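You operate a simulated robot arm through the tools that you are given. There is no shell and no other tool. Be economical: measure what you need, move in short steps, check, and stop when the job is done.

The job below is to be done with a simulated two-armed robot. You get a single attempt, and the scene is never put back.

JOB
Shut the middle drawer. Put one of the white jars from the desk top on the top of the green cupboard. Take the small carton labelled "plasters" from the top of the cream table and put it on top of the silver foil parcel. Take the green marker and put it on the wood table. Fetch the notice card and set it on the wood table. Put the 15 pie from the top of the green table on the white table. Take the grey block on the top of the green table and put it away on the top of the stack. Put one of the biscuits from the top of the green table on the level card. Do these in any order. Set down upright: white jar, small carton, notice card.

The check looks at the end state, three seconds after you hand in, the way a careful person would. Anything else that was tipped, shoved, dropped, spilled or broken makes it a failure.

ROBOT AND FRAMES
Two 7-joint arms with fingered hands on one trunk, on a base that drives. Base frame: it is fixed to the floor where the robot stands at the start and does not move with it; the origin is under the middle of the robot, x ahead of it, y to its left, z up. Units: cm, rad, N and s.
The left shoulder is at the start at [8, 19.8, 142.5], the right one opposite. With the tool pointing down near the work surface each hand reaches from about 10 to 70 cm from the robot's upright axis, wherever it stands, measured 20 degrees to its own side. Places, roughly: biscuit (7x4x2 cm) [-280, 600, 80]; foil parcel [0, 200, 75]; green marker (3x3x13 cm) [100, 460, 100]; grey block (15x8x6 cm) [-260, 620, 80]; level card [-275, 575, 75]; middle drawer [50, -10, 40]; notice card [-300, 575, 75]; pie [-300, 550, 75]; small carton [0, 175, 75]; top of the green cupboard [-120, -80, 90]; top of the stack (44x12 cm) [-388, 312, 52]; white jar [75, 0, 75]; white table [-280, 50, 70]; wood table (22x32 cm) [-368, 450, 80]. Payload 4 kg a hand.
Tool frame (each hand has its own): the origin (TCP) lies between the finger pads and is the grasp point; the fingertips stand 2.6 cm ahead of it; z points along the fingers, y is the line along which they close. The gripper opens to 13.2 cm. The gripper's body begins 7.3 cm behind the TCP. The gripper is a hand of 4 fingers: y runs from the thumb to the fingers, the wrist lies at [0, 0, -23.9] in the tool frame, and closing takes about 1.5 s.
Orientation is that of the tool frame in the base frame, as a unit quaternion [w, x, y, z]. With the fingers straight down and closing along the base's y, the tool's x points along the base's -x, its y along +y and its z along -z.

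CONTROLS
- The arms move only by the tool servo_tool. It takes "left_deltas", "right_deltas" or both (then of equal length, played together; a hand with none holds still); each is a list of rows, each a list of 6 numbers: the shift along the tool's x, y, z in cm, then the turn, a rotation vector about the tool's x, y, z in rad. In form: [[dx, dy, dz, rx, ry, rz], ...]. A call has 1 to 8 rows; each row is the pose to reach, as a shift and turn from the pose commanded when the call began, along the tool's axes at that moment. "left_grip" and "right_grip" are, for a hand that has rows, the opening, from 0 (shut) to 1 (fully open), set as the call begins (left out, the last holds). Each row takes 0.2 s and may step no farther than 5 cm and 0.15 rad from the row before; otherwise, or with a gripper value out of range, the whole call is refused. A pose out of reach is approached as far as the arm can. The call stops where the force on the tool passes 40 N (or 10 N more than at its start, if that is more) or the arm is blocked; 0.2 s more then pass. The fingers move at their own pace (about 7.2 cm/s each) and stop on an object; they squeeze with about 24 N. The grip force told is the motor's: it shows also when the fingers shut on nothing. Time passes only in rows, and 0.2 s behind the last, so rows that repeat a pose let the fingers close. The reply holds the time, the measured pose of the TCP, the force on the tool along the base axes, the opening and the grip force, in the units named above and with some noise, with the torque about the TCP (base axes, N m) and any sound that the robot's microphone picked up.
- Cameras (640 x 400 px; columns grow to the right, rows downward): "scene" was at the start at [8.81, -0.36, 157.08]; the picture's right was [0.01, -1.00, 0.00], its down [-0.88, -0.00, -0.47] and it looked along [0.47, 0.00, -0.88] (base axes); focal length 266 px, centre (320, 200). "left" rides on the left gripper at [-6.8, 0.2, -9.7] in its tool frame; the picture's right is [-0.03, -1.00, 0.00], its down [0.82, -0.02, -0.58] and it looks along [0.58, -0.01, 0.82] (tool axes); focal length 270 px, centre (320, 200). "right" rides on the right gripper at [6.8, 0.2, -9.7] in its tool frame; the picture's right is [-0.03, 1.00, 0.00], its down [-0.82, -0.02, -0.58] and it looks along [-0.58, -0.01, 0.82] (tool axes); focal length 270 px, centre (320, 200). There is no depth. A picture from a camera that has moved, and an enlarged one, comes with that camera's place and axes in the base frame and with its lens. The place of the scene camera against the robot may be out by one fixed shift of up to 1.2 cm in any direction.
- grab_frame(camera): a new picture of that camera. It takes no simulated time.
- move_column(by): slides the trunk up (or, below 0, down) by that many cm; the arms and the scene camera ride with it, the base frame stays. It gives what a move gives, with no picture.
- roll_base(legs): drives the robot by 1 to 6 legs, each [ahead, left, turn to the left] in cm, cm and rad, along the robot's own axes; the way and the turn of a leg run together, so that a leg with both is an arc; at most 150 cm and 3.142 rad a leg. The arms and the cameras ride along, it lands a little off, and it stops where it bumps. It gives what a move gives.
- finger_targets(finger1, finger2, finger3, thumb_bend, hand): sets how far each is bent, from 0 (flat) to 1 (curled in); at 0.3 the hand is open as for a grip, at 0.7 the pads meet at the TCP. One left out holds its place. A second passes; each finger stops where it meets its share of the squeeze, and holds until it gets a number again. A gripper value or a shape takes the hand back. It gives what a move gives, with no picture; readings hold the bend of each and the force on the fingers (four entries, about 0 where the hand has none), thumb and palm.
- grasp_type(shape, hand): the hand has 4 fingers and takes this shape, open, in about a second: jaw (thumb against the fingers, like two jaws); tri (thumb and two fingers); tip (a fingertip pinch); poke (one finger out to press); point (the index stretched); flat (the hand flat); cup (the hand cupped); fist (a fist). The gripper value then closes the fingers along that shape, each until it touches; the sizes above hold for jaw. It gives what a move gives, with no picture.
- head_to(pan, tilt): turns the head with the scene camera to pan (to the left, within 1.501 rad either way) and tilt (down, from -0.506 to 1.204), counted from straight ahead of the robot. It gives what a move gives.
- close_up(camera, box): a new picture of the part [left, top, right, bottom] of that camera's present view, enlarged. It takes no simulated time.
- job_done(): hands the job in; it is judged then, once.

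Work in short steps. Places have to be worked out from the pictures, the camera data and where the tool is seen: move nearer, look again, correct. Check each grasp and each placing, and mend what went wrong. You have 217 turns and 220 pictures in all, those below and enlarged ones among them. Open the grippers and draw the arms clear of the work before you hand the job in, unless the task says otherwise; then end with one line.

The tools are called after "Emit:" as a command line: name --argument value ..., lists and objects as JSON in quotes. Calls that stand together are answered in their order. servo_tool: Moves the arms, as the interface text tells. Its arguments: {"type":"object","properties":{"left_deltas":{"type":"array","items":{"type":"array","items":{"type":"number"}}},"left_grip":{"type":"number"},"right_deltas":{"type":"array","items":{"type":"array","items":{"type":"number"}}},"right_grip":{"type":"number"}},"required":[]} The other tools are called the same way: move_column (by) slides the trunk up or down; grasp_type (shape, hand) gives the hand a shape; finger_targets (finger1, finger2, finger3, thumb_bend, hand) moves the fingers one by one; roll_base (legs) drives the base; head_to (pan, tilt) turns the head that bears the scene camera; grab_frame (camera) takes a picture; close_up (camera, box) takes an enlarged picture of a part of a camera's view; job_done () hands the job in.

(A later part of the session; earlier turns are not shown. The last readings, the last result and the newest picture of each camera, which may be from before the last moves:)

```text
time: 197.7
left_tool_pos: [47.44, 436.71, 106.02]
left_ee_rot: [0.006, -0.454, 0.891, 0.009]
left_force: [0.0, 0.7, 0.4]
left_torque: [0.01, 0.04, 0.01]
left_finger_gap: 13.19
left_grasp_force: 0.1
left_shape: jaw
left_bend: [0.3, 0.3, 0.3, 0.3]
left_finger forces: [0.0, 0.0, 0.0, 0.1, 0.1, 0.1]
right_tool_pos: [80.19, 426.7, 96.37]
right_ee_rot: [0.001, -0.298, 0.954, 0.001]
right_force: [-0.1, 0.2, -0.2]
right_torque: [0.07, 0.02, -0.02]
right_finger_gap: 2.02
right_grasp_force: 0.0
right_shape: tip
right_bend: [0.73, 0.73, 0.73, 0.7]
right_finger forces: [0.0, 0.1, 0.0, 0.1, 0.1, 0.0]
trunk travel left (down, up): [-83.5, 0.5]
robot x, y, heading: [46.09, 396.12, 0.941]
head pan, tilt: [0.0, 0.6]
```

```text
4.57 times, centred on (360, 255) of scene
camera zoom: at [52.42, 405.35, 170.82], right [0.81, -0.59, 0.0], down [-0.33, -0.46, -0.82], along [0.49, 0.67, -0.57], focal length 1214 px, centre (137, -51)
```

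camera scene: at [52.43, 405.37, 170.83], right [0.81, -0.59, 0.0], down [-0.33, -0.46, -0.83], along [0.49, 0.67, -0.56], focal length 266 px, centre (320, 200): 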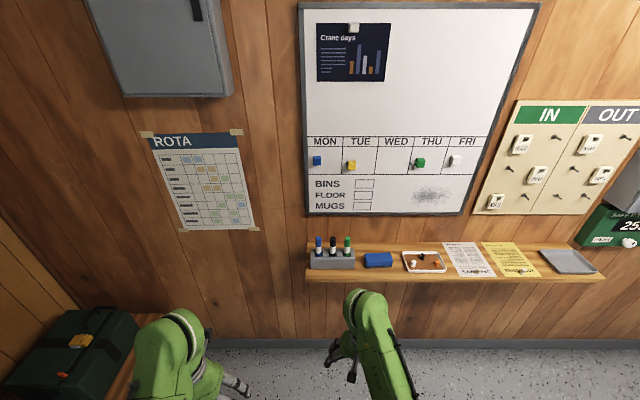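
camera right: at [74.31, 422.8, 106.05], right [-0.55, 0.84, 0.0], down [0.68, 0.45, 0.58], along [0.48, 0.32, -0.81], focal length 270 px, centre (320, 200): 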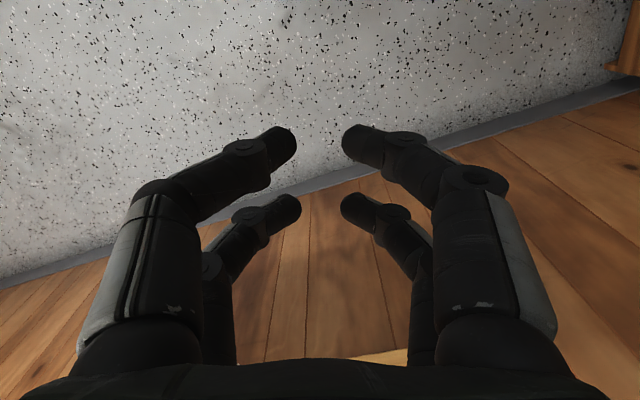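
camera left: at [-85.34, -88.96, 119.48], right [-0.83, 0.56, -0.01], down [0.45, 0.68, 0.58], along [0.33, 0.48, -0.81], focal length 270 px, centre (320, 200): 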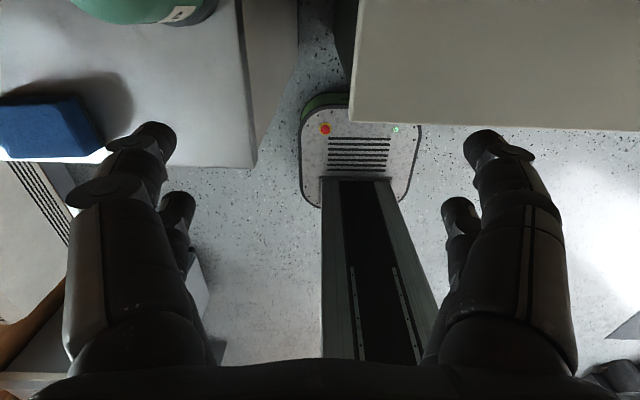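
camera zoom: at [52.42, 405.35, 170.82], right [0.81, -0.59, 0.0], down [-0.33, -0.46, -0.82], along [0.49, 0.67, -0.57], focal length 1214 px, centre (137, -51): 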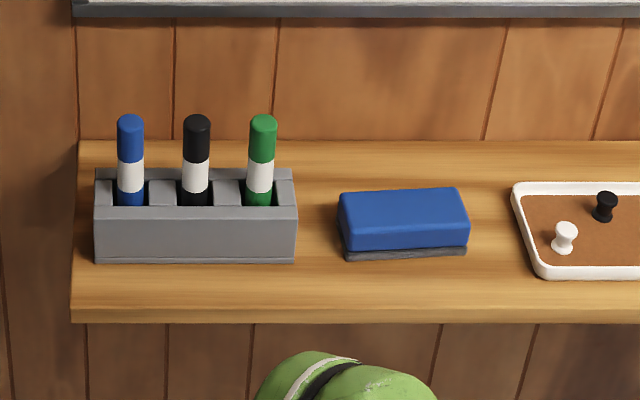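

The pinch pairs sit about ±2 cm fore and aft of the TCP, so I'll pinch the marker with the near pair, jaws closing perpendicular to the wall. I raise and retract the hand while turning it, then drive up to the ledge.

Emit:
servo_tool --right_deltas '[[2, -0.7, -2.5, 0, 0, 0.15], [4, -1.4, -5, 0, 0, 0.3], [6, -2.1, -7, 0, 0, 0.45], [8, -2.7, -9, 0, 0, 0.6], [9.5, -3.2, -10, 0, 0, 0.75], [9.5, -3.2, -10, 0, 0, 0.9], [9.5, -3.2, -10, 0, 0, 1.05], [9.5, -3.2, -10, 0, 0, 1.17]]' --right_grip 0.7

Emit:
roll_base --legs '[[0, 0, 0.02], [37, 4, 0]]'

Emit:
head_to --pan -0.1 --tilt 0.9

Emit:
grab_frame --camera "scene"

Emit:
grab_frame --camera "right"

```text
time: 199.5
left_tool_pos: [47.27, 436.71, 106.13]
left_ee_rot: [0.007, -0.454, 0.891, 0.008]
left_force: [0.0, -0.1, 0.2]
left_torque: [0.06, 0.0, -0.01]
left_finger_gap: 13.19
left_grasp_force: 0.1
left_shape: jaw
left_bend: [0.3, 0.3, 0.3, 0.3]
left_finger forces: [0.0, 0.1, 0.0, 0.0, 0.0, 0.1]
right_tool_pos: [74.18, 418.57, 106.3]
right_ee_rot: [0.001, 0.28, 0.96, 0.002]
right_force: [-0.6, 0.6, 0.1]
right_torque: [0.03, -0.01, -0.06]
right_finger_gap: 9.2
right_grasp_force: 0.0
right_shape: tip
right_bend: [0.68, 0.68, 0.68, 0.58]
right_finger forces: [0.1, 0.0, 0.1, 0.1, 0.1, 0.0]
trunk travel left (down, up): [-83.5, 0.5]
robot x, y, heading: [46.3, 396.21, 0.942]
head pan, tilt: [0.0, 0.6]
```

```text
time: 202.2
left_tool_pos: [64.76, 469.42, 106.22]
left_ee_rot: [0.007, -0.462, 0.887, 0.009]
left_force: [-0.2, -0.6, -0.6]
left_torque: [0.02, -0.02, 0.01]
left_finger_gap: 13.19
left_grasp_force: 0.1
left_shape: jaw
left_bend: [0.3, 0.3, 0.3, 0.3]
left_finger forces: [0.0, 0.0, 0.0, 0.0, 0.0, 0.0]
right_tool_pos: [91.71, 451.68, 106.45]
right_ee_rot: [0.001, 0.27, 0.963, 0.003]
right_force: [0.7, -0.5, -0.3]
right_torque: [0.02, 0.0, 0.02]
right_finger_gap: 9.18
right_grasp_force: 0.0
right_shape: tip
right_bend: [0.68, 0.68, 0.68, 0.58]
right_finger forces: [0.0, 0.1, 0.0, 0.1, 0.1, 0.0]
trunk travel left (down, up): [-83.5, 0.5]
robot x, y, heading: [64.33, 429.09, 0.955]
head pan, tilt: [0.0, 0.6]
```

```text
time: 203.0
left_tool_pos: [64.92, 469.61, 106.15]
left_ee_rot: [0.007, -0.461, 0.887, 0.008]
left_force: [-0.5, 0.3, 1.0]
left_torque: [-0.01, 0.0, -0.04]
left_finger_gap: 13.18
left_grasp_force: 0.1
left_shape: jaw
left_bend: [0.3, 0.3, 0.3, 0.3]
left_finger forces: [0.1, 0.1, 0.0, 0.0, 0.1, 0.0]
right_tool_pos: [92.0, 452.02, 106.28]
right_ee_rot: [0.001, 0.271, 0.963, 0.002]
right_force: [0.0, -0.3, 0.3]
right_torque: [0.0, 0.01, -0.05]
right_finger_gap: 9.21
right_grasp_force: 0.1
right_shape: tip
right_bend: [0.68, 0.68, 0.68, 0.58]
right_finger forces: [0.0, 0.0, 0.1, 0.1, 0.1, 0.0]
trunk travel left (down, up): [-83.5, 0.5]
robot x, y, heading: [64.37, 428.56, 0.958]
head pan, tilt: [-0.099, 0.901]
```

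```text
139 pictures are left
camera scene: at [70.32, 436.83, 168.35], right [0.76, -0.65, 0.0], down [-0.51, -0.59, -0.62], along [0.41, 0.47, -0.78], focal length 266 px, centre (320, 200)
```

scene: 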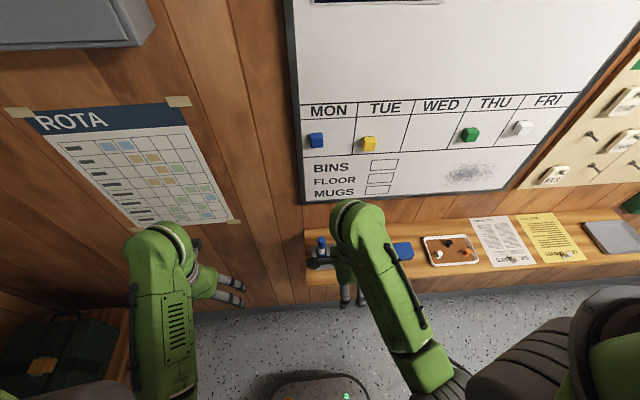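

```text
138 pictures are left
camera right: at [86.12, 455.54, 116.05], right [0.54, 0.84, 0.0], down [0.68, -0.44, 0.58], along [0.49, -0.31, -0.82], focal length 270 px, centre (320, 200)
```

right: 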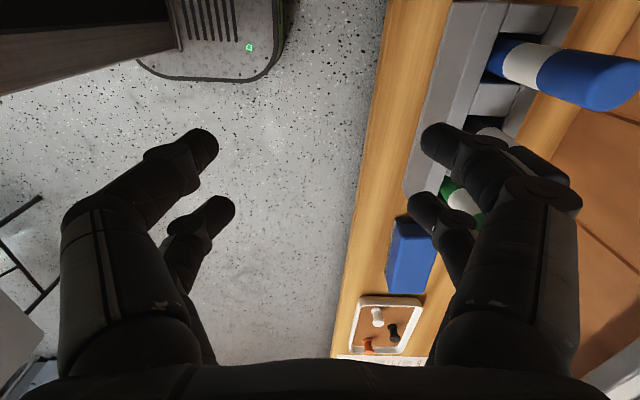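

From two views the green marker is at about (104.3,458.5). I raise to z 109, go right along the ledge, then toward the wall over the marker, and look.

Emit:
servo_tool --right_deltas '[[-2, 0, -2.5, 0, 0, 0], [-5.5, 0, -2.5, 0, 0, 0], [-8.9, 0, -2.5, 0, 0, 0], [-8.9, 4, -2.5, 0, 0, 0], [-8.9, 8, -2.5, 0, 0, 0], [-8.9, 12, -2.5, 0, 0, 0]]'

Emit:
grab_frame --camera "right"

```text
time: 204.4
left_tool_pos: [64.88, 469.7, 106.11]
left_ee_rot: [0.006, -0.461, 0.887, 0.007]
left_force: [0.7, -0.3, -0.3]
left_torque: [0.01, 0.0, 0.03]
left_finger_gap: 13.2
left_grasp_force: 0.1
left_shape: jaw
left_bend: [0.3, 0.3, 0.3, 0.3]
left_finger forces: [0.0, 0.1, 0.0, 0.1, 0.0, 0.0]
right_tool_pos: [106.03, 457.57, 108.71]
right_ee_rot: [0.0, 0.271, 0.963, 0.001]
right_force: [-0.1, 0.1, -0.1]
right_torque: [-0.03, 0.02, -0.03]
right_finger_gap: 9.21
right_grasp_force: 0.0
right_shape: tip
right_bend: [0.68, 0.68, 0.68, 0.58]
right_finger forces: [0.0, 0.0, 0.0, 0.0, 0.1, 0.1]
trunk travel left (down, up): [-83.5, 0.5]
robot x, y, heading: [63.94, 429.06, 0.956]
head pan, tilt: [-0.099, 0.901]
```

```text
137 pictures are left
camera right: at [100.15, 461.2, 118.55], right [0.54, 0.84, 0.0], down [0.69, -0.44, 0.58], along [0.49, -0.31, -0.82], focal length 270 px, centre (320, 200)
```

right: 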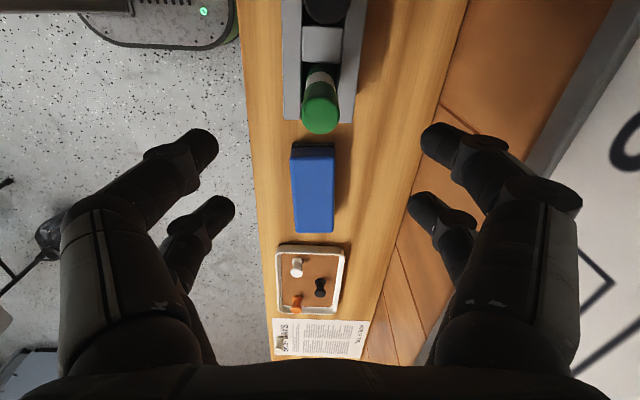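

The marker is centred exactly in the jaw plane at tool x≈+1.9. I descend to z 100 and close.

Emit:
servo_tool --right_deltas '[[0, 0, 3, 0, 0, 0], [0, 0, 6, 0, 0, 0], [0, 0, 8.5, 0, 0, 0], [0, 0, 8.5, 0, 0, 0]]'

Emit:
servo_tool --right_deltas '[[0, 0, 0, 0, 0, 0], [0, 0, 0, 0, 0, 0], [0, 0, 0, 0, 0, 0], [0, 0, 0, 0, 0, 0], [0, 0, 0, 0, 0, 0], [0, 0, 0, 0, 0, 0], [0, 0, 0, 0, 0, 0]]' --right_grip 0.0

Emit:
grab_frame --camera "right"

```text
time: 205.4
left_tool_pos: [64.79, 469.62, 105.98]
left_ee_rot: [0.006, -0.462, 0.887, 0.01]
left_force: [-0.6, 0.6, 0.2]
left_torque: [-0.02, 0.01, 0.01]
left_finger_gap: 13.2
left_grasp_force: 0.0
left_shape: jaw
left_bend: [0.3, 0.3, 0.3, 0.3]
left_finger forces: [0.0, 0.0, 0.1, 0.0, 0.1, 0.0]
right_tool_pos: [105.94, 457.51, 100.32]
right_ee_rot: [0.001, 0.27, 0.963, 0.003]
right_force: [0.0, -0.5, 0.1]
right_torque: [-0.01, -0.05, -0.03]
right_finger_gap: 9.21
right_grasp_force: 0.1
right_shape: tip
right_bend: [0.68, 0.68, 0.68, 0.58]
right_finger forces: [0.1, 0.1, 0.1, 0.0, 0.0, 0.1]
trunk travel left (down, up): [-83.5, 0.5]
robot x, y, heading: [64.45, 429.05, 0.958]
head pan, tilt: [-0.099, 0.901]
```

```text
time: 207.0
left_tool_pos: [64.91, 469.63, 106.04]
left_ee_rot: [0.007, -0.462, 0.887, 0.008]
left_force: [0.4, 0.9, 0.1]
left_torque: [-0.02, 0.03, 0.0]
left_finger_gap: 13.19
left_grasp_force: 0.0
left_shape: jaw
left_bend: [0.3, 0.3, 0.3, 0.3]
left_finger forces: [0.0, 0.0, 0.1, 0.0, 0.0, 0.1]
right_tool_pos: [105.98, 457.52, 100.27]
right_ee_rot: [0.0, 0.27, 0.963, 0.001]
right_force: [-0.2, 0.3, 0.1]
right_torque: [0.0, 0.0, -0.03]
right_finger_gap: 0.65
right_grasp_force: 23.6
right_shape: tip
right_bend: [0.72, 0.61, 0.61, 0.7]
right_finger forces: [21.0, 0.0, 0.1, 0.0, 21.2, 0.1]
trunk travel left (down, up): [-83.5, 0.5]
robot x, y, heading: [64.04, 429.09, 0.956]
head pan, tilt: [-0.099, 0.901]
```

```text
136 pictures are left
camera right: at [100.07, 461.19, 110.08], right [0.54, 0.84, 0.0], down [0.68, -0.44, 0.58], along [0.49, -0.31, -0.82], focal length 270 px, centre (320, 200)
```

right: 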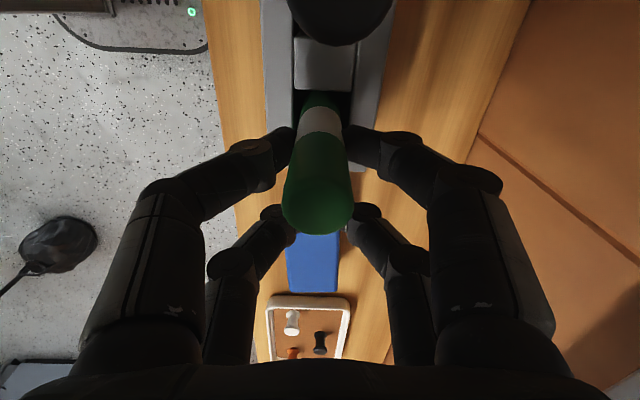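

Thumb and first finger hold the marker with 21 N. I lift it straight up.

Emit:
servo_tool --right_deltas '[[0, 0, -2, 0, 0, 0], [0, 0, -4, 0, 0, 0], [0, 0, -6.5, 0, 0, 0], [0, 0, -9, 0, 0, 0], [0, 0, -10, 0, 0, 0]]'

Emit:
grab_frame --camera "right"

```text
time: 208.2
left_tool_pos: [64.81, 469.61, 106.14]
left_ee_rot: [0.006, -0.462, 0.887, 0.008]
left_force: [-0.5, 1.1, 0.6]
left_torque: [-0.02, 0.01, 0.01]
left_finger_gap: 13.22
left_grasp_force: 0.0
left_shape: jaw
left_bend: [0.3, 0.3, 0.3, 0.3]
left_finger forces: [0.0, 0.0, 0.0, 0.0, 0.0, 0.0]
right_tool_pos: [105.71, 457.68, 110.49]
right_ee_rot: [0.001, 0.27, 0.963, 0.003]
right_force: [-0.3, 0.5, -0.3]
right_torque: [0.01, -0.01, 0.0]
right_finger_gap: 0.62
right_grasp_force: 24.2
right_shape: tip
right_bend: [0.72, 0.61, 0.61, 0.7]
right_finger forces: [21.1, 0.1, 0.0, 0.0, 21.1, 0.0]
trunk travel left (down, up): [-83.5, 0.5]
robot x, y, heading: [64.2, 429.42, 0.951]
head pan, tilt: [-0.099, 0.901]
```

```text
135 pictures are left
camera right: at [99.98, 461.25, 120.18], right [0.54, 0.84, 0.0], down [0.68, -0.44, 0.58], along [0.49, -0.31, -0.82], focal length 270 px, centre (320, 200)
```

right: 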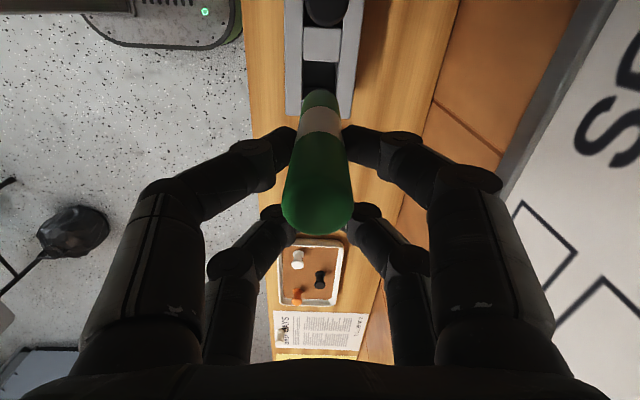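

The marker is out and the holder undisturbed. The door to the next room lies to the west, around (-225,255); I back off and drive across free floor toward it, then look.

Emit:
roll_base --legs '[[-45, 0, 0], [0, 0, 2.94], [130, 0, 0], [130, 0, 0]]'

Emit:
head_to --pan -1.2 --tilt 0.4

Emit:
grab_frame --camera "scene"

```text
time: 230.2
left_tool_pos: [-156.41, 169.79, 106.2]
left_ee_rot: [0.007, 0.927, 0.374, -0.007]
left_force: [-0.3, -0.1, 0.3]
left_torque: [0.0, -0.04, -0.01]
left_finger_gap: 13.18
left_grasp_force: 0.1
left_shape: jaw
left_bend: [0.3, 0.3, 0.3, 0.3]
left_finger forces: [0.0, 0.1, 0.0, 0.1, 0.0, 0.1]
right_tool_pos: [-194.48, 189.43, 110.47]
right_ee_rot: [0.003, 0.932, -0.361, -0.001]
right_force: [0.8, 0.2, -0.7]
right_torque: [0.0, 0.0, -0.01]
right_finger_gap: 0.64
right_grasp_force: 24.0
right_shape: tip
right_bend: [0.72, 0.61, 0.61, 0.7]
right_finger forces: [20.8, 0.0, 0.0, 0.0, 20.8, 0.1]
trunk travel left (down, up): [-83.5, 0.5]
robot x, y, heading: [-148.36, 209.79, -2.377]
head pan, tilt: [-0.099, 0.901]
```

```text
time: 231.6
left_tool_pos: [-156.37, 169.76, 106.03]
left_ee_rot: [0.008, 0.927, 0.375, -0.007]
left_force: [-0.3, 0.0, 0.6]
left_torque: [0.05, -0.02, -0.01]
left_finger_gap: 13.19
left_grasp_force: 0.1
left_shape: jaw
left_bend: [0.3, 0.3, 0.3, 0.3]
left_finger forces: [0.0, 0.1, 0.0, 0.1, 0.0, 0.0]
right_tool_pos: [-194.47, 189.32, 110.38]
right_ee_rot: [0.002, 0.932, -0.362, -0.001]
right_force: [0.1, 0.4, -0.9]
right_torque: [-0.05, -0.02, -0.04]
right_finger_gap: 0.61
right_grasp_force: 24.2
right_shape: tip
right_bend: [0.72, 0.61, 0.61, 0.7]
right_finger forces: [20.7, 0.0, 0.0, 0.0, 20.8, 0.0]
trunk travel left (down, up): [-83.5, 0.5]
robot x, y, heading: [-148.0, 209.31, -2.38]
head pan, tilt: [-1.201, 0.4]
```

```text
134 pictures are left
camera scene: at [-159.42, 210.87, 172.64], right [0.42, 0.91, 0.0], down [0.35, -0.16, -0.92], along [-0.84, 0.39, -0.39], focal length 266 px, centre (320, 200)
```

scene: 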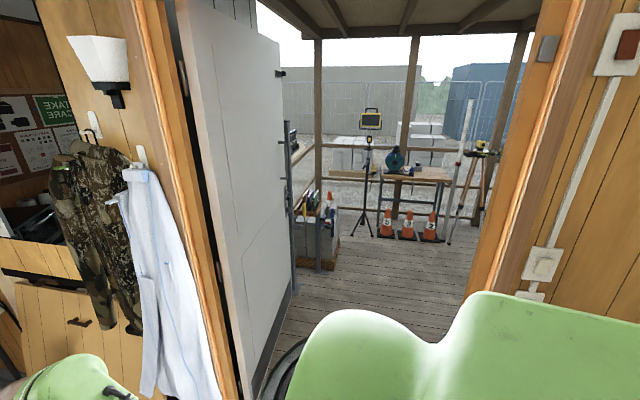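

Through the door is an outdoor deck with the wood bench and, left, a crate stack. The opening spans about v 17–120 cm along the wall; I turn square to it, centre myself, and look again.

Emit:
roll_base --legs '[[0, 0, -1.369], [0, 19, 0]]'

Emit:
head_to --pan 0.0 --tilt 0.55

Emit:
grab_frame --camera "scene"

```text
time: 236.5
left_tool_pos: [-199.38, 194.27, 106.25]
left_ee_rot: [0.004, 0.954, -0.298, -0.011]
left_force: [-0.2, 0.5, -0.8]
left_torque: [0.01, 0.03, 0.03]
left_finger_gap: 13.17
left_grasp_force: 0.1
left_shape: jaw
left_bend: [0.3, 0.3, 0.3, 0.3]
left_finger forces: [0.0, 0.0, 0.0, 0.0, 0.1, 0.0]
right_tool_pos: [-187.73, 235.32, 110.28]
right_ee_rot: [-0.002, -0.493, 0.87, 0.002]
right_force: [0.7, 0.1, -0.6]
right_torque: [-0.02, 0.0, -0.03]
right_finger_gap: 0.61
right_grasp_force: 24.2
right_shape: tip
right_bend: [0.72, 0.61, 0.61, 0.7]
right_finger forces: [20.7, 0.1, 0.0, 0.0, 20.7, 0.0]
trunk travel left (down, up): [-83.5, 0.5]
robot x, y, heading: [-159.5, 193.72, 2.534]
head pan, tilt: [-1.201, 0.4]
```

```text
time: 237.9
left_tool_pos: [-199.62, 193.99, 106.1]
left_ee_rot: [0.001, 0.954, -0.298, -0.011]
left_force: [-0.1, -0.3, 0.5]
left_torque: [0.03, -0.03, 0.0]
left_finger_gap: 13.2
left_grasp_force: 0.1
left_shape: jaw
left_bend: [0.3, 0.3, 0.3, 0.3]
left_finger forces: [0.0, 0.0, 0.1, 0.0, 0.1, 0.1]
right_tool_pos: [-188.01, 235.05, 110.35]
right_ee_rot: [0.0, -0.492, 0.871, 0.001]
right_force: [-0.3, 1.0, 0.3]
right_torque: [0.01, 0.01, -0.02]
right_finger_gap: 0.6
right_grasp_force: 24.1
right_shape: tip
right_bend: [0.72, 0.61, 0.61, 0.7]
right_finger forces: [20.8, 0.0, 0.0, 0.1, 20.7, 0.0]
trunk travel left (down, up): [-83.5, 0.5]
robot x, y, heading: [-158.99, 193.8, 2.534]
head pan, tilt: [0.0, 0.55]
```

```text
133 pictures are left
camera scene: at [-169.64, 200.2, 171.27], right [0.57, 0.82, 0.0], down [0.43, -0.3, -0.85], along [-0.7, 0.49, -0.52], focal length 266 px, centre (320, 200)
```

scene: 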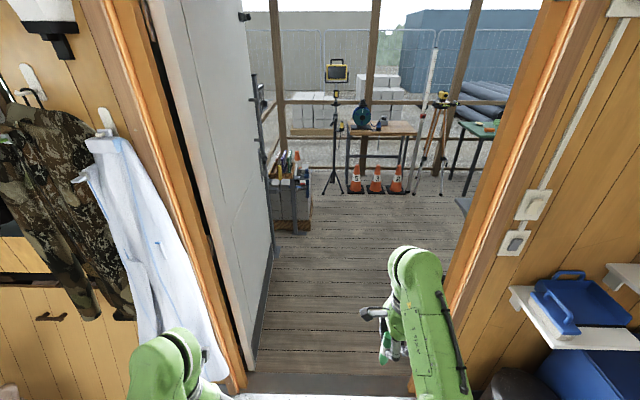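

The opening is centred slightly to my right. I drive ahead through it, 150 cm with a 7 cm shift right, onto the deck, and look.

Emit:
roll_base --legs '[[30, -7, 0], [125, 0, 0]]'

Emit:
head_to --pan -0.4 --tilt 0.5

Emit:
grab_frame --camera "scene"

```text
time: 245.9
left_tool_pos: [-323.37, 287.18, 106.05]
left_ee_rot: [0.001, 0.956, -0.292, -0.01]
left_force: [-0.4, -0.7, -0.5]
left_torque: [0.02, -0.03, 0.0]
left_finger_gap: 13.2
left_grasp_force: 0.1
left_shape: jaw
left_bend: [0.3, 0.3, 0.3, 0.3]
left_finger forces: [0.0, 0.1, 0.0, 0.0, 0.0, 0.0]
right_tool_pos: [-312.18, 328.32, 110.4]
right_ee_rot: [-0.002, -0.498, 0.867, 0.002]
right_force: [-0.3, 1.2, -0.3]
right_torque: [-0.01, -0.01, 0.0]
right_finger_gap: 0.59
right_grasp_force: 24.1
right_shape: tip
right_bend: [0.72, 0.61, 0.61, 0.7]
right_finger forces: [20.9, 0.1, 0.0, 0.0, 20.9, 0.0]
trunk travel left (down, up): [-83.5, 0.5]
robot x, y, heading: [-283.36, 287.35, 2.549]
head pan, tilt: [0.0, 0.55]
```

```text
time: 246.8
left_tool_pos: [-323.4, 287.15, 106.01]
left_ee_rot: [0.001, 0.956, -0.292, -0.011]
left_force: [0.6, -0.4, 0.4]
left_torque: [-0.02, 0.0, 0.02]
left_finger_gap: 13.17
left_grasp_force: 0.0
left_shape: jaw
left_bend: [0.3, 0.3, 0.3, 0.3]
left_finger forces: [0.1, 0.0, 0.1, 0.0, 0.0, 0.1]
right_tool_pos: [-312.35, 328.34, 110.38]
right_ee_rot: [-0.001, -0.498, 0.867, 0.001]
right_force: [-0.2, 0.4, 0.0]
right_torque: [0.01, -0.05, 0.05]
right_finger_gap: 0.61
right_grasp_force: 24.1
right_shape: tip
right_bend: [0.72, 0.61, 0.61, 0.7]
right_finger forces: [20.8, 0.0, 0.0, 0.0, 20.8, 0.1]
trunk travel left (down, up): [-83.5, 0.5]
robot x, y, heading: [-282.89, 287.19, 2.549]
head pan, tilt: [-0.4, 0.499]
```

```text
132 pictures are left
camera scene: at [-291.02, 296.25, 171.73], right [0.84, 0.54, 0.0], down [0.26, -0.4, -0.88], along [-0.48, 0.74, -0.48], focal length 266 px, centre (320, 200)
```

scene: 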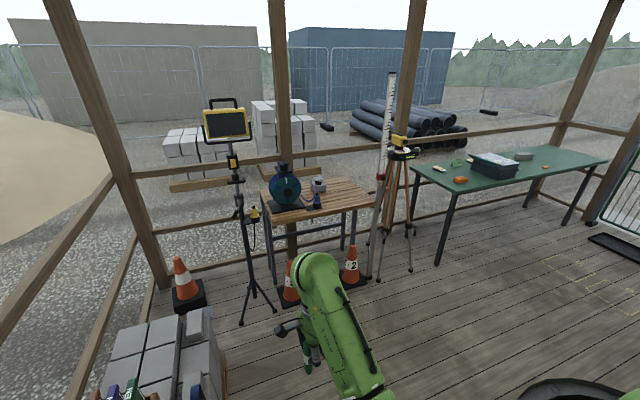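

I can see the wood bench, the green table on the right, and the block stack lower left. I zoom in on each.

Emit:
close_up --camera "scene" --box '[240, 140, 400, 240]'

Emit:
close_up --camera "scene" --box '[400, 130, 620, 220]'

Emit:
close_up --camera "scene" --box '[60, 280, 260, 400]'

```text
4.00 times, centred on (320, 190) of scene
camera zoom: at [-291.02, 296.25, 171.73], right [0.84, 0.54, 0.0], down [0.26, -0.4, -0.88], along [-0.48, 0.74, -0.48], focal length 1063 px, centre (320, 240)
```

zoom: 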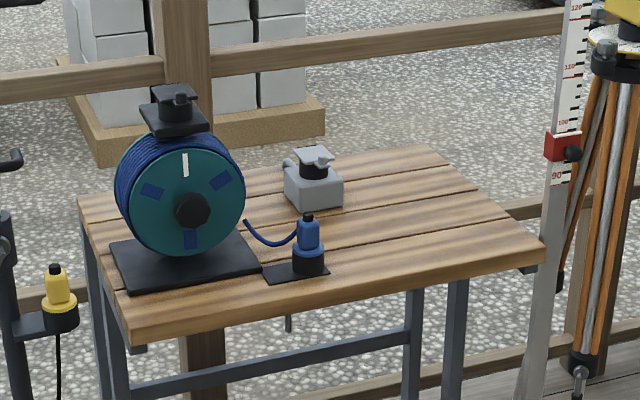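

```text
2.91 times, centred on (510, 175) of scene
camera zoom: at [-291.02, 296.25, 171.73], right [0.84, 0.54, 0.0], down [0.26, -0.4, -0.88], along [-0.48, 0.74, -0.48], focal length 773 px, centre (-233, 273)
```

zoom: 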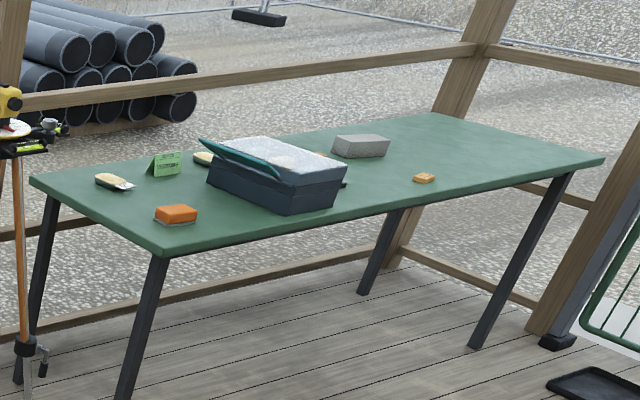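

```text
3.20 times, centred on (160, 340) of scene
camera zoom: at [-291.02, 296.25, 171.73], right [0.84, 0.54, 0.0], down [0.26, -0.4, -0.88], along [-0.48, 0.74, -0.48], focal length 850 px, centre (832, -248)
```

zoom: 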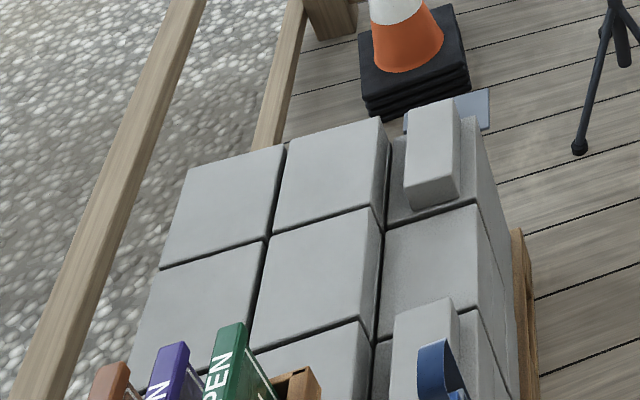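

The wood bench's free right part is around (-366,455); traffic cones stand under its front edge and a staff at its right corner, so I must stop about 57 cm from the spot. I strafe right 70, then go ahead 88 and look again.

Emit:
roll_base --legs '[[0, 0, -0.015], [0, -70, 0], [88, 0, 0]]'

Emit:
head_to --pan -0.1 --tilt 0.85

Emit:
grab_frame --camera "scene"

Emit:
grab_frame --camera "right"

```text
time: 249.7
left_tool_pos: [-301.97, 320.07, 106.46]
left_ee_rot: [-0.001, 0.968, -0.252, -0.016]
left_force: [0.6, -0.3, -0.3]
left_torque: [0.06, 0.08, -0.01]
left_finger_gap: 13.2
left_grasp_force: 0.1
left_shape: jaw
left_bend: [0.3, 0.3, 0.3, 0.3]
left_finger forces: [0.0, 0.0, 0.0, 0.0, 0.1, 0.0]
right_tool_pos: [-294.14, 361.94, 111.46]
right_ee_rot: [-0.005, -0.533, 0.846, 0.01]
right_force: [0.7, -0.9, 0.3]
right_torque: [0.07, 0.07, 0.04]
right_finger_gap: 0.6
right_grasp_force: 23.8
right_shape: tip
right_bend: [0.72, 0.61, 0.61, 0.7]
right_finger forces: [20.8, 0.0, 0.0, 0.0, 20.9, 0.0]
trunk travel left (down, up): [-83.5, 0.5]
robot x, y, heading: [-263.21, 324.06, 2.628]
head pan, tilt: [-0.4, 0.499]
stopped in leg 2: the robot was blocked; the commanded pose is now the measured one
```

```text
time: 250.5
left_tool_pos: [-302.68, 321.18, 106.19]
left_ee_rot: [0.003, 0.967, -0.253, -0.012]
left_force: [1.3, -0.4, 0.3]
left_torque: [-0.02, 0.03, -0.01]
left_finger_gap: 13.19
left_grasp_force: 0.0
left_shape: jaw
left_bend: [0.3, 0.3, 0.3, 0.3]
left_finger forces: [0.0, 0.1, 0.0, 0.0, 0.0, 0.1]
right_tool_pos: [-295.05, 363.13, 110.58]
right_ee_rot: [-0.005, -0.532, 0.846, 0.002]
right_force: [-0.4, 0.0, -0.3]
right_torque: [0.01, 0.05, 0.05]
right_finger_gap: 0.59
right_grasp_force: 23.9
right_shape: tip
right_bend: [0.72, 0.61, 0.61, 0.7]
right_finger forces: [20.8, 0.0, 0.0, 0.1, 20.9, 0.1]
trunk travel left (down, up): [-83.5, 0.5]
robot x, y, heading: [-263.34, 324.51, 2.627]
head pan, tilt: [-0.099, 0.85]
```

```text
128 pictures are left
camera scene: at [-271.78, 330.38, 168.78], right [0.58, 0.82, 0.0], down [0.61, -0.43, -0.66], along [-0.54, 0.38, -0.75], focal length 266 px, centre (320, 200)
```

scene: 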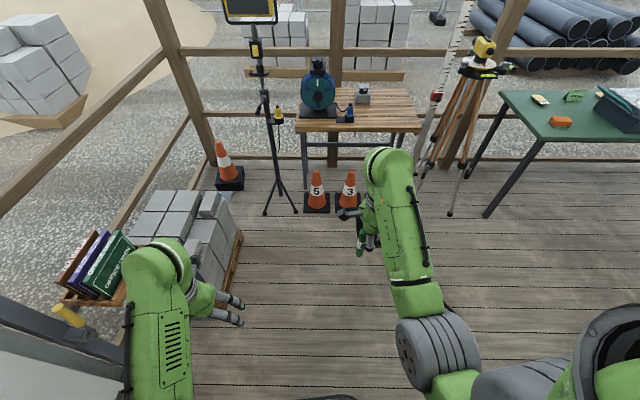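

```text
127 pictures are left
camera right: at [-298.15, 356.99, 120.36], right [-0.89, 0.45, 0.01], down [0.38, 0.73, 0.57], along [0.25, 0.51, -0.82], focal length 270 px, centre (320, 200)
```

right: 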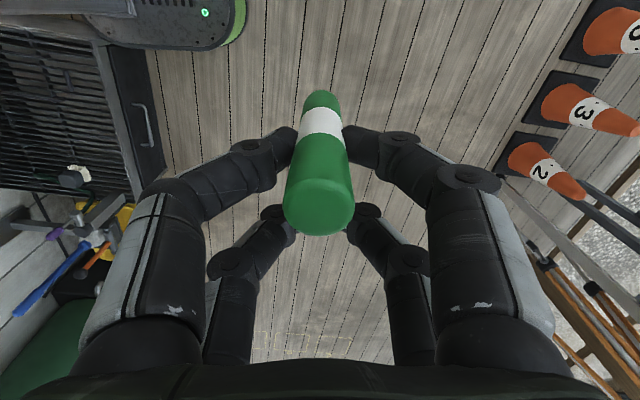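

I was stopped by a tool cabinet on the right, by the cabin wall. I go ahead 45 cm first, then correct the heading.

Emit:
roll_base --legs '[[45, 0, 0], [0, 0, -0.093]]'

Emit:
head_to --pan -1.4 --tilt 0.7

Emit:
grab_frame --camera "scene"

```text
time: 253.7
left_tool_pos: [-341.7, 345.64, 106.13]
left_ee_rot: [0.002, 0.956, -0.292, -0.01]
left_force: [0.2, -0.2, 0.2]
left_torque: [-0.02, 0.01, -0.02]
left_finger_gap: 13.19
left_grasp_force: 0.1
left_shape: jaw
left_bend: [0.3, 0.3, 0.3, 0.3]
left_finger forces: [0.0, 0.0, 0.1, 0.1, 0.0, 0.0]
right_tool_pos: [-330.74, 386.86, 110.58]
right_ee_rot: [-0.002, -0.499, 0.867, 0.002]
right_force: [-0.2, 0.5, -0.1]
right_torque: [0.05, -0.06, 0.03]
right_finger_gap: 0.62
right_grasp_force: 24.0
right_shape: tip
right_bend: [0.72, 0.61, 0.61, 0.7]
right_finger forces: [20.7, 0.1, 0.0, 0.1, 20.8, 0.1]
trunk travel left (down, up): [-83.5, 0.5]
robot x, y, heading: [-301.82, 346.34, 2.545]
head pan, tilt: [-0.099, 0.85]
```

```text
time: 255.2
left_tool_pos: [-341.78, 345.76, 105.88]
left_ee_rot: [0.001, 0.957, -0.291, -0.01]
left_force: [-0.2, -0.5, -0.7]
left_torque: [0.0, 0.03, 0.01]
left_finger_gap: 13.18
left_grasp_force: 0.1
left_shape: jaw
left_bend: [0.3, 0.3, 0.3, 0.3]
left_finger forces: [0.0, 0.1, 0.0, 0.1, 0.1, 0.0]
right_tool_pos: [-330.75, 387.08, 110.46]
right_ee_rot: [-0.002, -0.499, 0.867, 0.002]
right_force: [-0.1, 0.1, -0.6]
right_torque: [-0.01, 0.02, -0.03]
right_finger_gap: 0.59
right_grasp_force: 24.0
right_shape: tip
right_bend: [0.72, 0.61, 0.61, 0.7]
right_finger forces: [20.8, 0.0, 0.0, 0.1, 20.8, 0.0]
trunk travel left (down, up): [-83.5, 0.5]
robot x, y, heading: [-301.64, 346.04, 2.549]
head pan, tilt: [-1.4, 0.7]
```

```text
126 pictures are left
camera scene: at [-300.91, 355.11, 169.96], right [0.91, -0.41, 0.0], down [-0.27, -0.59, -0.77], along [0.31, 0.7, -0.64], focal length 266 px, centre (320, 200)
```

scene: 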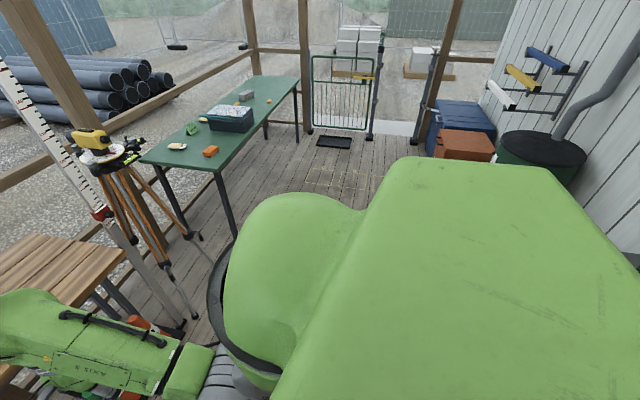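

I continue: ahead 30, then right 33 and ahead 18, ending short of the cones.

Emit:
roll_base --legs '[[30, 0, -0.015], [0, -33, 0], [18, 0, 0]]'

Emit:
head_to --pan -0.15 --tilt 0.95

Emit:
grab_frame --camera "scene"

Emit:
grab_frame --camera "left"

```text
time: 260.1
left_tool_pos: [-361.97, 400.97, 106.09]
left_ee_rot: [0.002, 0.954, -0.299, -0.011]
left_force: [-0.2, 0.1, 0.0]
left_torque: [0.03, 0.01, 0.02]
left_finger_gap: 13.17
left_grasp_force: 0.2
left_shape: jaw
left_bend: [0.3, 0.3, 0.3, 0.3]
left_finger forces: [0.0, 0.0, 0.0, 0.0, 0.1, 0.0]
right_tool_pos: [-350.1, 442.01, 110.74]
right_ee_rot: [-0.003, -0.491, 0.871, 0.003]
right_force: [0.6, -1.1, 0.1]
right_torque: [0.02, 0.03, -0.02]
right_finger_gap: 0.57
right_grasp_force: 24.3
right_shape: tip
right_bend: [0.72, 0.61, 0.61, 0.7]
right_finger forces: [20.8, 0.0, 0.0, 0.0, 20.9, 0.1]
trunk travel left (down, up): [-83.5, 0.5]
robot x, y, heading: [-321.8, 400.7, 2.528]
head pan, tilt: [-1.4, 0.7]
```

```text
time: 261.6
left_tool_pos: [-362.09, 401.08, 106.03]
left_ee_rot: [0.002, 0.954, -0.299, -0.01]
left_force: [-0.3, 0.2, -0.1]
left_torque: [0.0, 0.02, 0.01]
left_finger_gap: 13.21
left_grasp_force: 0.1
left_shape: jaw
left_bend: [0.3, 0.3, 0.3, 0.3]
left_finger forces: [0.1, 0.0, 0.0, 0.1, 0.0, 0.1]
right_tool_pos: [-350.51, 442.14, 110.59]
right_ee_rot: [-0.002, -0.491, 0.871, 0.002]
right_force: [0.5, -0.1, 0.1]
right_torque: [-0.01, 0.0, -0.02]
right_finger_gap: 0.62
right_grasp_force: 24.0
right_shape: tip
right_bend: [0.72, 0.61, 0.61, 0.7]
right_finger forces: [20.8, 0.0, 0.1, 0.0, 20.8, 0.0]
trunk travel left (down, up): [-83.5, 0.5]
robot x, y, heading: [-322.05, 400.77, 2.531]
head pan, tilt: [-0.15, 0.949]
```

```text
125 pictures are left
camera scene: at [-330.02, 407.05, 167.99], right [0.69, 0.72, 0.0], down [0.59, -0.56, -0.58], along [-0.42, 0.4, -0.81], focal length 266 px, centre (320, 200)
```

scene: 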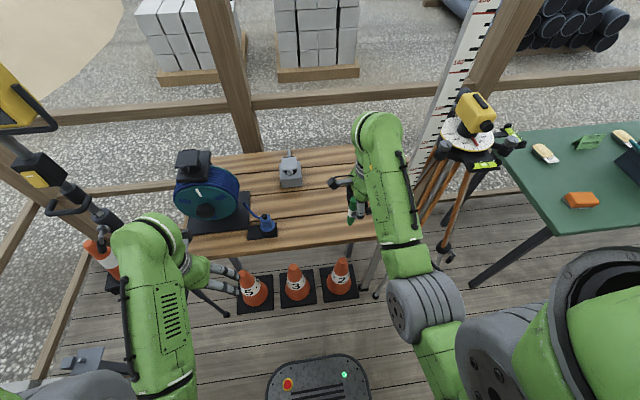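

```text
124 pictures are left
camera left: at [-367.74, 404.77, 115.9], right [0.55, 0.83, -0.01], down [0.69, -0.45, 0.56], along [0.47, -0.32, -0.83], focal length 270 px, centre (320, 200)
```

left: 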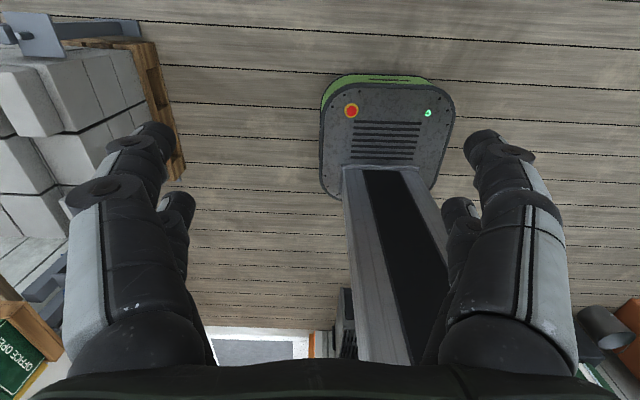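

The picture is clear: about 30 cm between my base and the cone plates. I advance 12 cm and then carry the marker over the free spot near (-366,454).

Emit:
roll_base --legs '[[12, 0, 0]]'

Emit:
grab_frame --camera "right"

```text
time: 262.8
left_tool_pos: [-371.71, 407.7, 106.28]
left_ee_rot: [0.001, 0.954, -0.298, -0.011]
left_force: [0.4, -0.1, -0.4]
left_torque: [0.0, 0.02, 0.0]
left_finger_gap: 13.17
left_grasp_force: 0.0
left_shape: jaw
left_bend: [0.3, 0.3, 0.3, 0.3]
left_finger forces: [0.0, 0.0, 0.0, 0.0, 0.1, 0.0]
right_tool_pos: [-359.98, 448.85, 110.77]
right_ee_rot: [-0.004, -0.491, 0.871, 0.004]
right_force: [0.5, 0.0, 0.1]
right_torque: [0.0, 0.03, 0.02]
right_finger_gap: 0.6
right_grasp_force: 24.0
right_shape: tip
right_bend: [0.72, 0.61, 0.61, 0.7]
right_finger forces: [20.9, 0.0, 0.0, 0.1, 20.7, 0.1]
trunk travel left (down, up): [-83.5, 0.5]
robot x, y, heading: [-331.66, 407.54, 2.529]
head pan, tilt: [-0.15, 0.949]
```

```text
123 pictures are left
camera right: at [-363.57, 442.92, 120.48], right [-0.84, 0.54, 0.01], down [0.45, 0.69, 0.58], along [0.3, 0.49, -0.82], focal length 270 px, centre (320, 200)
```

right: 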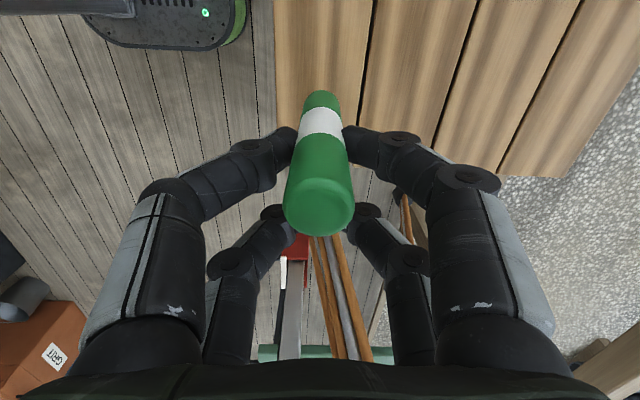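

The marker hovers 5 cm inside the bench's front edge. I move 8 cm deeper, then lower it until it touches.

Emit:
servo_tool --right_deltas '[[0, 4, 0, 0, 0, 0], [0, 8, 0, 0, 0, 0], [0, 8, 4, 0, 0, 0], [0, 8, 8, 0, 0, 0], [0, 8, 12, 0, 0, 0], [0, 8, 15, 0, 0, 0], [0, 8, 17, 0, 0, 0]]'

Emit:
grab_frame --camera "scene"

Emit:
grab_frame --camera "right"

```text
time: 264.4
left_tool_pos: [-372.08, 408.07, 105.99]
left_ee_rot: [0.002, 0.954, -0.298, -0.009]
left_force: [-0.2, 0.0, 0.1]
left_torque: [0.0, 0.0, -0.06]
left_finger_gap: 13.18
left_grasp_force: 0.0
left_shape: jaw
left_bend: [0.3, 0.3, 0.3, 0.3]
left_finger forces: [0.0, 0.0, 0.0, 0.0, 0.1, 0.0]
right_tool_pos: [-367.2, 453.1, 93.64]
right_ee_rot: [-0.002, -0.491, 0.871, 0.003]
right_force: [-0.1, 0.4, 0.1]
right_torque: [-0.02, -0.01, -0.01]
right_finger_gap: 0.59
right_grasp_force: 23.9
right_shape: tip
right_bend: [0.73, 0.61, 0.61, 0.7]
right_finger forces: [20.8, 0.0, 0.1, 0.1, 20.8, 0.1]
trunk travel left (down, up): [-83.5, 0.5]
robot x, y, heading: [-331.86, 407.58, 2.531]
head pan, tilt: [-0.15, 0.949]
```

```text
122 pictures are left
camera scene: at [-339.99, 414.09, 167.98], right [0.69, 0.72, 0.0], down [0.59, -0.56, -0.58], along [-0.42, 0.4, -0.81], focal length 266 px, centre (320, 200)
```

scene: 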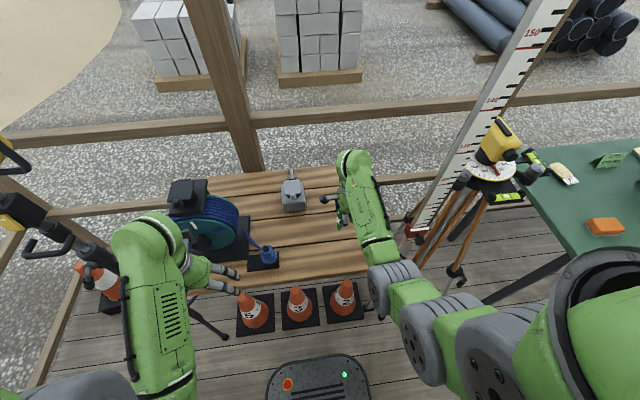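

```text
121 pictures are left
camera right: at [-371.03, 447.32, 103.26], right [-0.84, 0.54, 0.01], down [0.44, 0.69, 0.58], along [0.31, 0.49, -0.82], focal length 270 px, centre (320, 200)
```

right: 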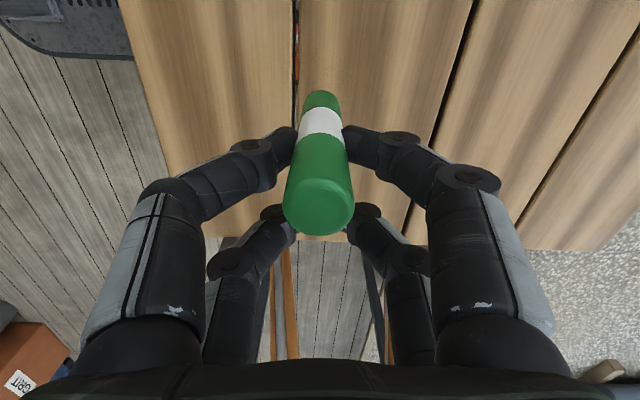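

I shift 2.5 cm to the middle of a slat and lower in small steps to contact.

Emit:
servo_tool --right_deltas '[[0, 2.5, 0, 0, 0, 0], [0, 2.5, 1, 0, 0, 0], [0, 2.5, 1.5, 0, 0, 0], [0, 2.5, 1.9, 0, 0, 0], [0, 2.5, 2.3, 0, 0, 0], [0, 2.5, 2.7, 0, 0, 0], [0, 2.5, 3.1, 0, 0, 0], [0, 2.5, 3.5, 0, 0, 0]]'

Emit:
grab_frame --camera "right"

```text
time: 266.2
left_tool_pos: [-372.09, 408.07, 106.06]
left_ee_rot: [0.002, 0.954, -0.3, -0.008]
left_force: [-0.6, 0.1, 0.0]
left_torque: [0.0, -0.04, -0.01]
left_finger_gap: 13.21
left_grasp_force: 0.0
left_shape: jaw
left_bend: [0.3, 0.3, 0.3, 0.3]
left_finger forces: [0.0, 0.1, 0.0, 0.1, 0.1, 0.0]
right_tool_pos: [-369.43, 454.44, 90.06]
right_ee_rot: [-0.002, -0.491, 0.871, 0.002]
right_force: [-0.2, -0.1, -1.2]
right_torque: [-0.03, -0.01, 0.0]
right_finger_gap: 0.58
right_grasp_force: 23.9
right_shape: tip
right_bend: [0.73, 0.61, 0.61, 0.7]
right_finger forces: [20.8, 0.1, 0.0, 0.1, 20.9, 0.1]
trunk travel left (down, up): [-83.5, 0.5]
robot x, y, heading: [-331.61, 407.87, 2.525]
head pan, tilt: [-0.15, 0.949]
```

```text
120 pictures are left
camera right: at [-373.19, 448.65, 99.75], right [-0.84, 0.54, 0.0], down [0.44, 0.69, 0.58], along [0.31, 0.49, -0.82], focal length 270 px, centre (320, 200)
```

right: 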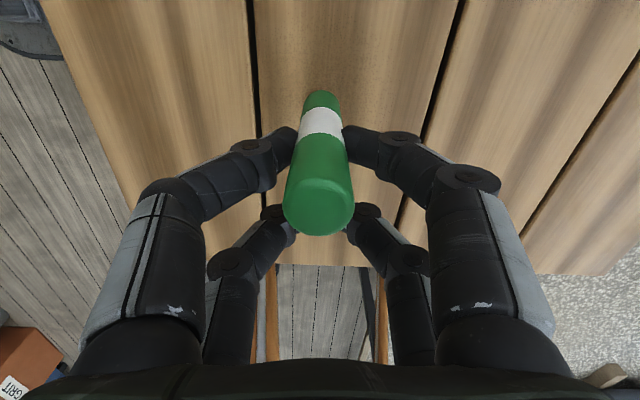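

No contact yet; continuing down in small steps.

Emit:
servo_tool --right_deltas '[[0, 0, 0.4, 0, 0, 0], [0, 0, 0.8, 0, 0, 0], [0, 0, 1.2, 0, 0, 0], [0, 0, 1.6, 0, 0, 0], [0, 0, 2.0, 0, 0, 0], [0, 0, 2.4, 0, 0, 0], [0, 0, 2.8, 0, 0, 0], [0, 0, 3.2, 0, 0, 0]]'

Emit:
grab_frame --camera "right"

```text
time: 267.4
left_tool_pos: [-372.02, 407.93, 106.01]
left_ee_rot: [0.001, 0.954, -0.3, -0.011]
left_force: [-0.2, 0.1, -0.2]
left_torque: [0.01, -0.03, -0.02]
left_finger_gap: 13.19
left_grasp_force: 0.0
left_shape: jaw
left_bend: [0.3, 0.3, 0.3, 0.3]
left_finger forces: [0.1, 0.0, 0.1, 0.0, 0.0, 0.1]
right_tool_pos: [-369.95, 454.76, 89.14]
right_ee_rot: [-0.008, -0.49, 0.872, 0.01]
right_force: [1.6, -0.6, 25.3]
right_torque: [-0.47, 0.12, 0.02]
right_finger_gap: 0.91
right_grasp_force: 24.0
right_shape: tip
right_bend: [0.74, 0.61, 0.61, 0.73]
right_finger forces: [26.4, 0.1, 0.0, 0.0, 30.3, 0.0]
trunk travel left (down, up): [-83.5, 0.5]
robot x, y, heading: [-331.77, 407.87, 2.528]
head pan, tilt: [-0.15, 0.949]
stopped in row 5 (right hand): the force on the tool passed its limit at 42 N (the readings are from after the stop); the commanded pose is now the measured one
```

```text
119 pictures are left
camera right: at [-373.55, 448.83, 98.87], right [-0.84, 0.54, 0.03], down [0.46, 0.68, 0.57], along [0.29, 0.5, -0.82], focal length 270 px, centre (320, 200)
```

right: 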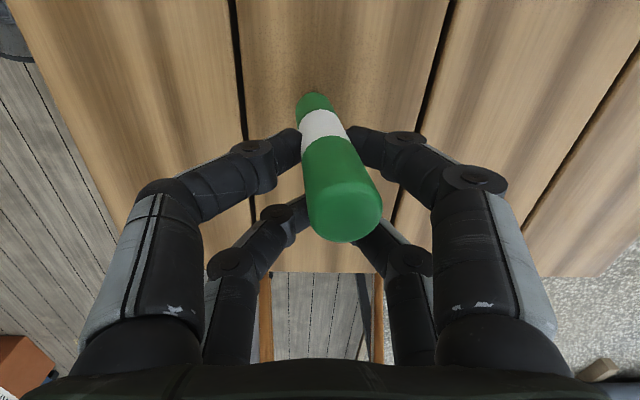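

Contact tilted the marker slightly in the pinch. I ease up to relieve the load and look.

Emit:
servo_tool --right_deltas '[[0, 0, -0.6, 0, 0, 0], [0, 0, -1.0, 0, 0, 0], [0, 0, -1.0, 0, 0, 0]]'

Emit:
grab_frame --camera "right"

```text
time: 268.2
left_tool_pos: [-372.1, 408.16, 105.83]
left_ee_rot: [0.001, 0.954, -0.3, -0.008]
left_force: [-0.6, -0.5, 0.3]
left_torque: [0.01, 0.0, 0.02]
left_finger_gap: 13.19
left_grasp_force: 0.1
left_shape: jaw
left_bend: [0.3, 0.3, 0.3, 0.3]
left_finger forces: [0.1, 0.1, 0.1, 0.0, 0.1, 0.1]
right_tool_pos: [-369.66, 454.77, 89.43]
right_ee_rot: [-0.004, -0.491, 0.871, 0.006]
right_force: [-0.1, -0.5, -0.3]
right_torque: [-0.01, -0.02, 0.01]
right_finger_gap: 0.77
right_grasp_force: 24.1
right_shape: tip
right_bend: [0.73, 0.61, 0.61, 0.72]
right_finger forces: [22.0, 0.1, 0.0, 0.0, 21.9, 0.1]
trunk travel left (down, up): [-83.5, 0.5]
robot x, y, heading: [-332.03, 407.83, 2.529]
head pan, tilt: [-0.15, 0.949]
```

```text
118 pictures are left
camera right: at [-373.41, 448.83, 99.21], right [-0.84, 0.54, 0.01], down [0.45, 0.68, 0.58], along [0.3, 0.49, -0.82], focal length 270 px, centre (320, 200)
```

right: 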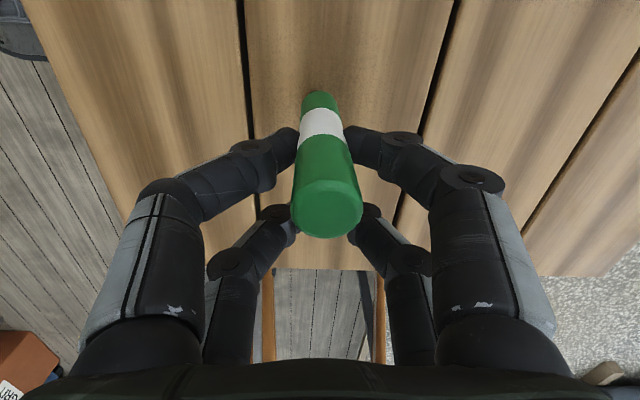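

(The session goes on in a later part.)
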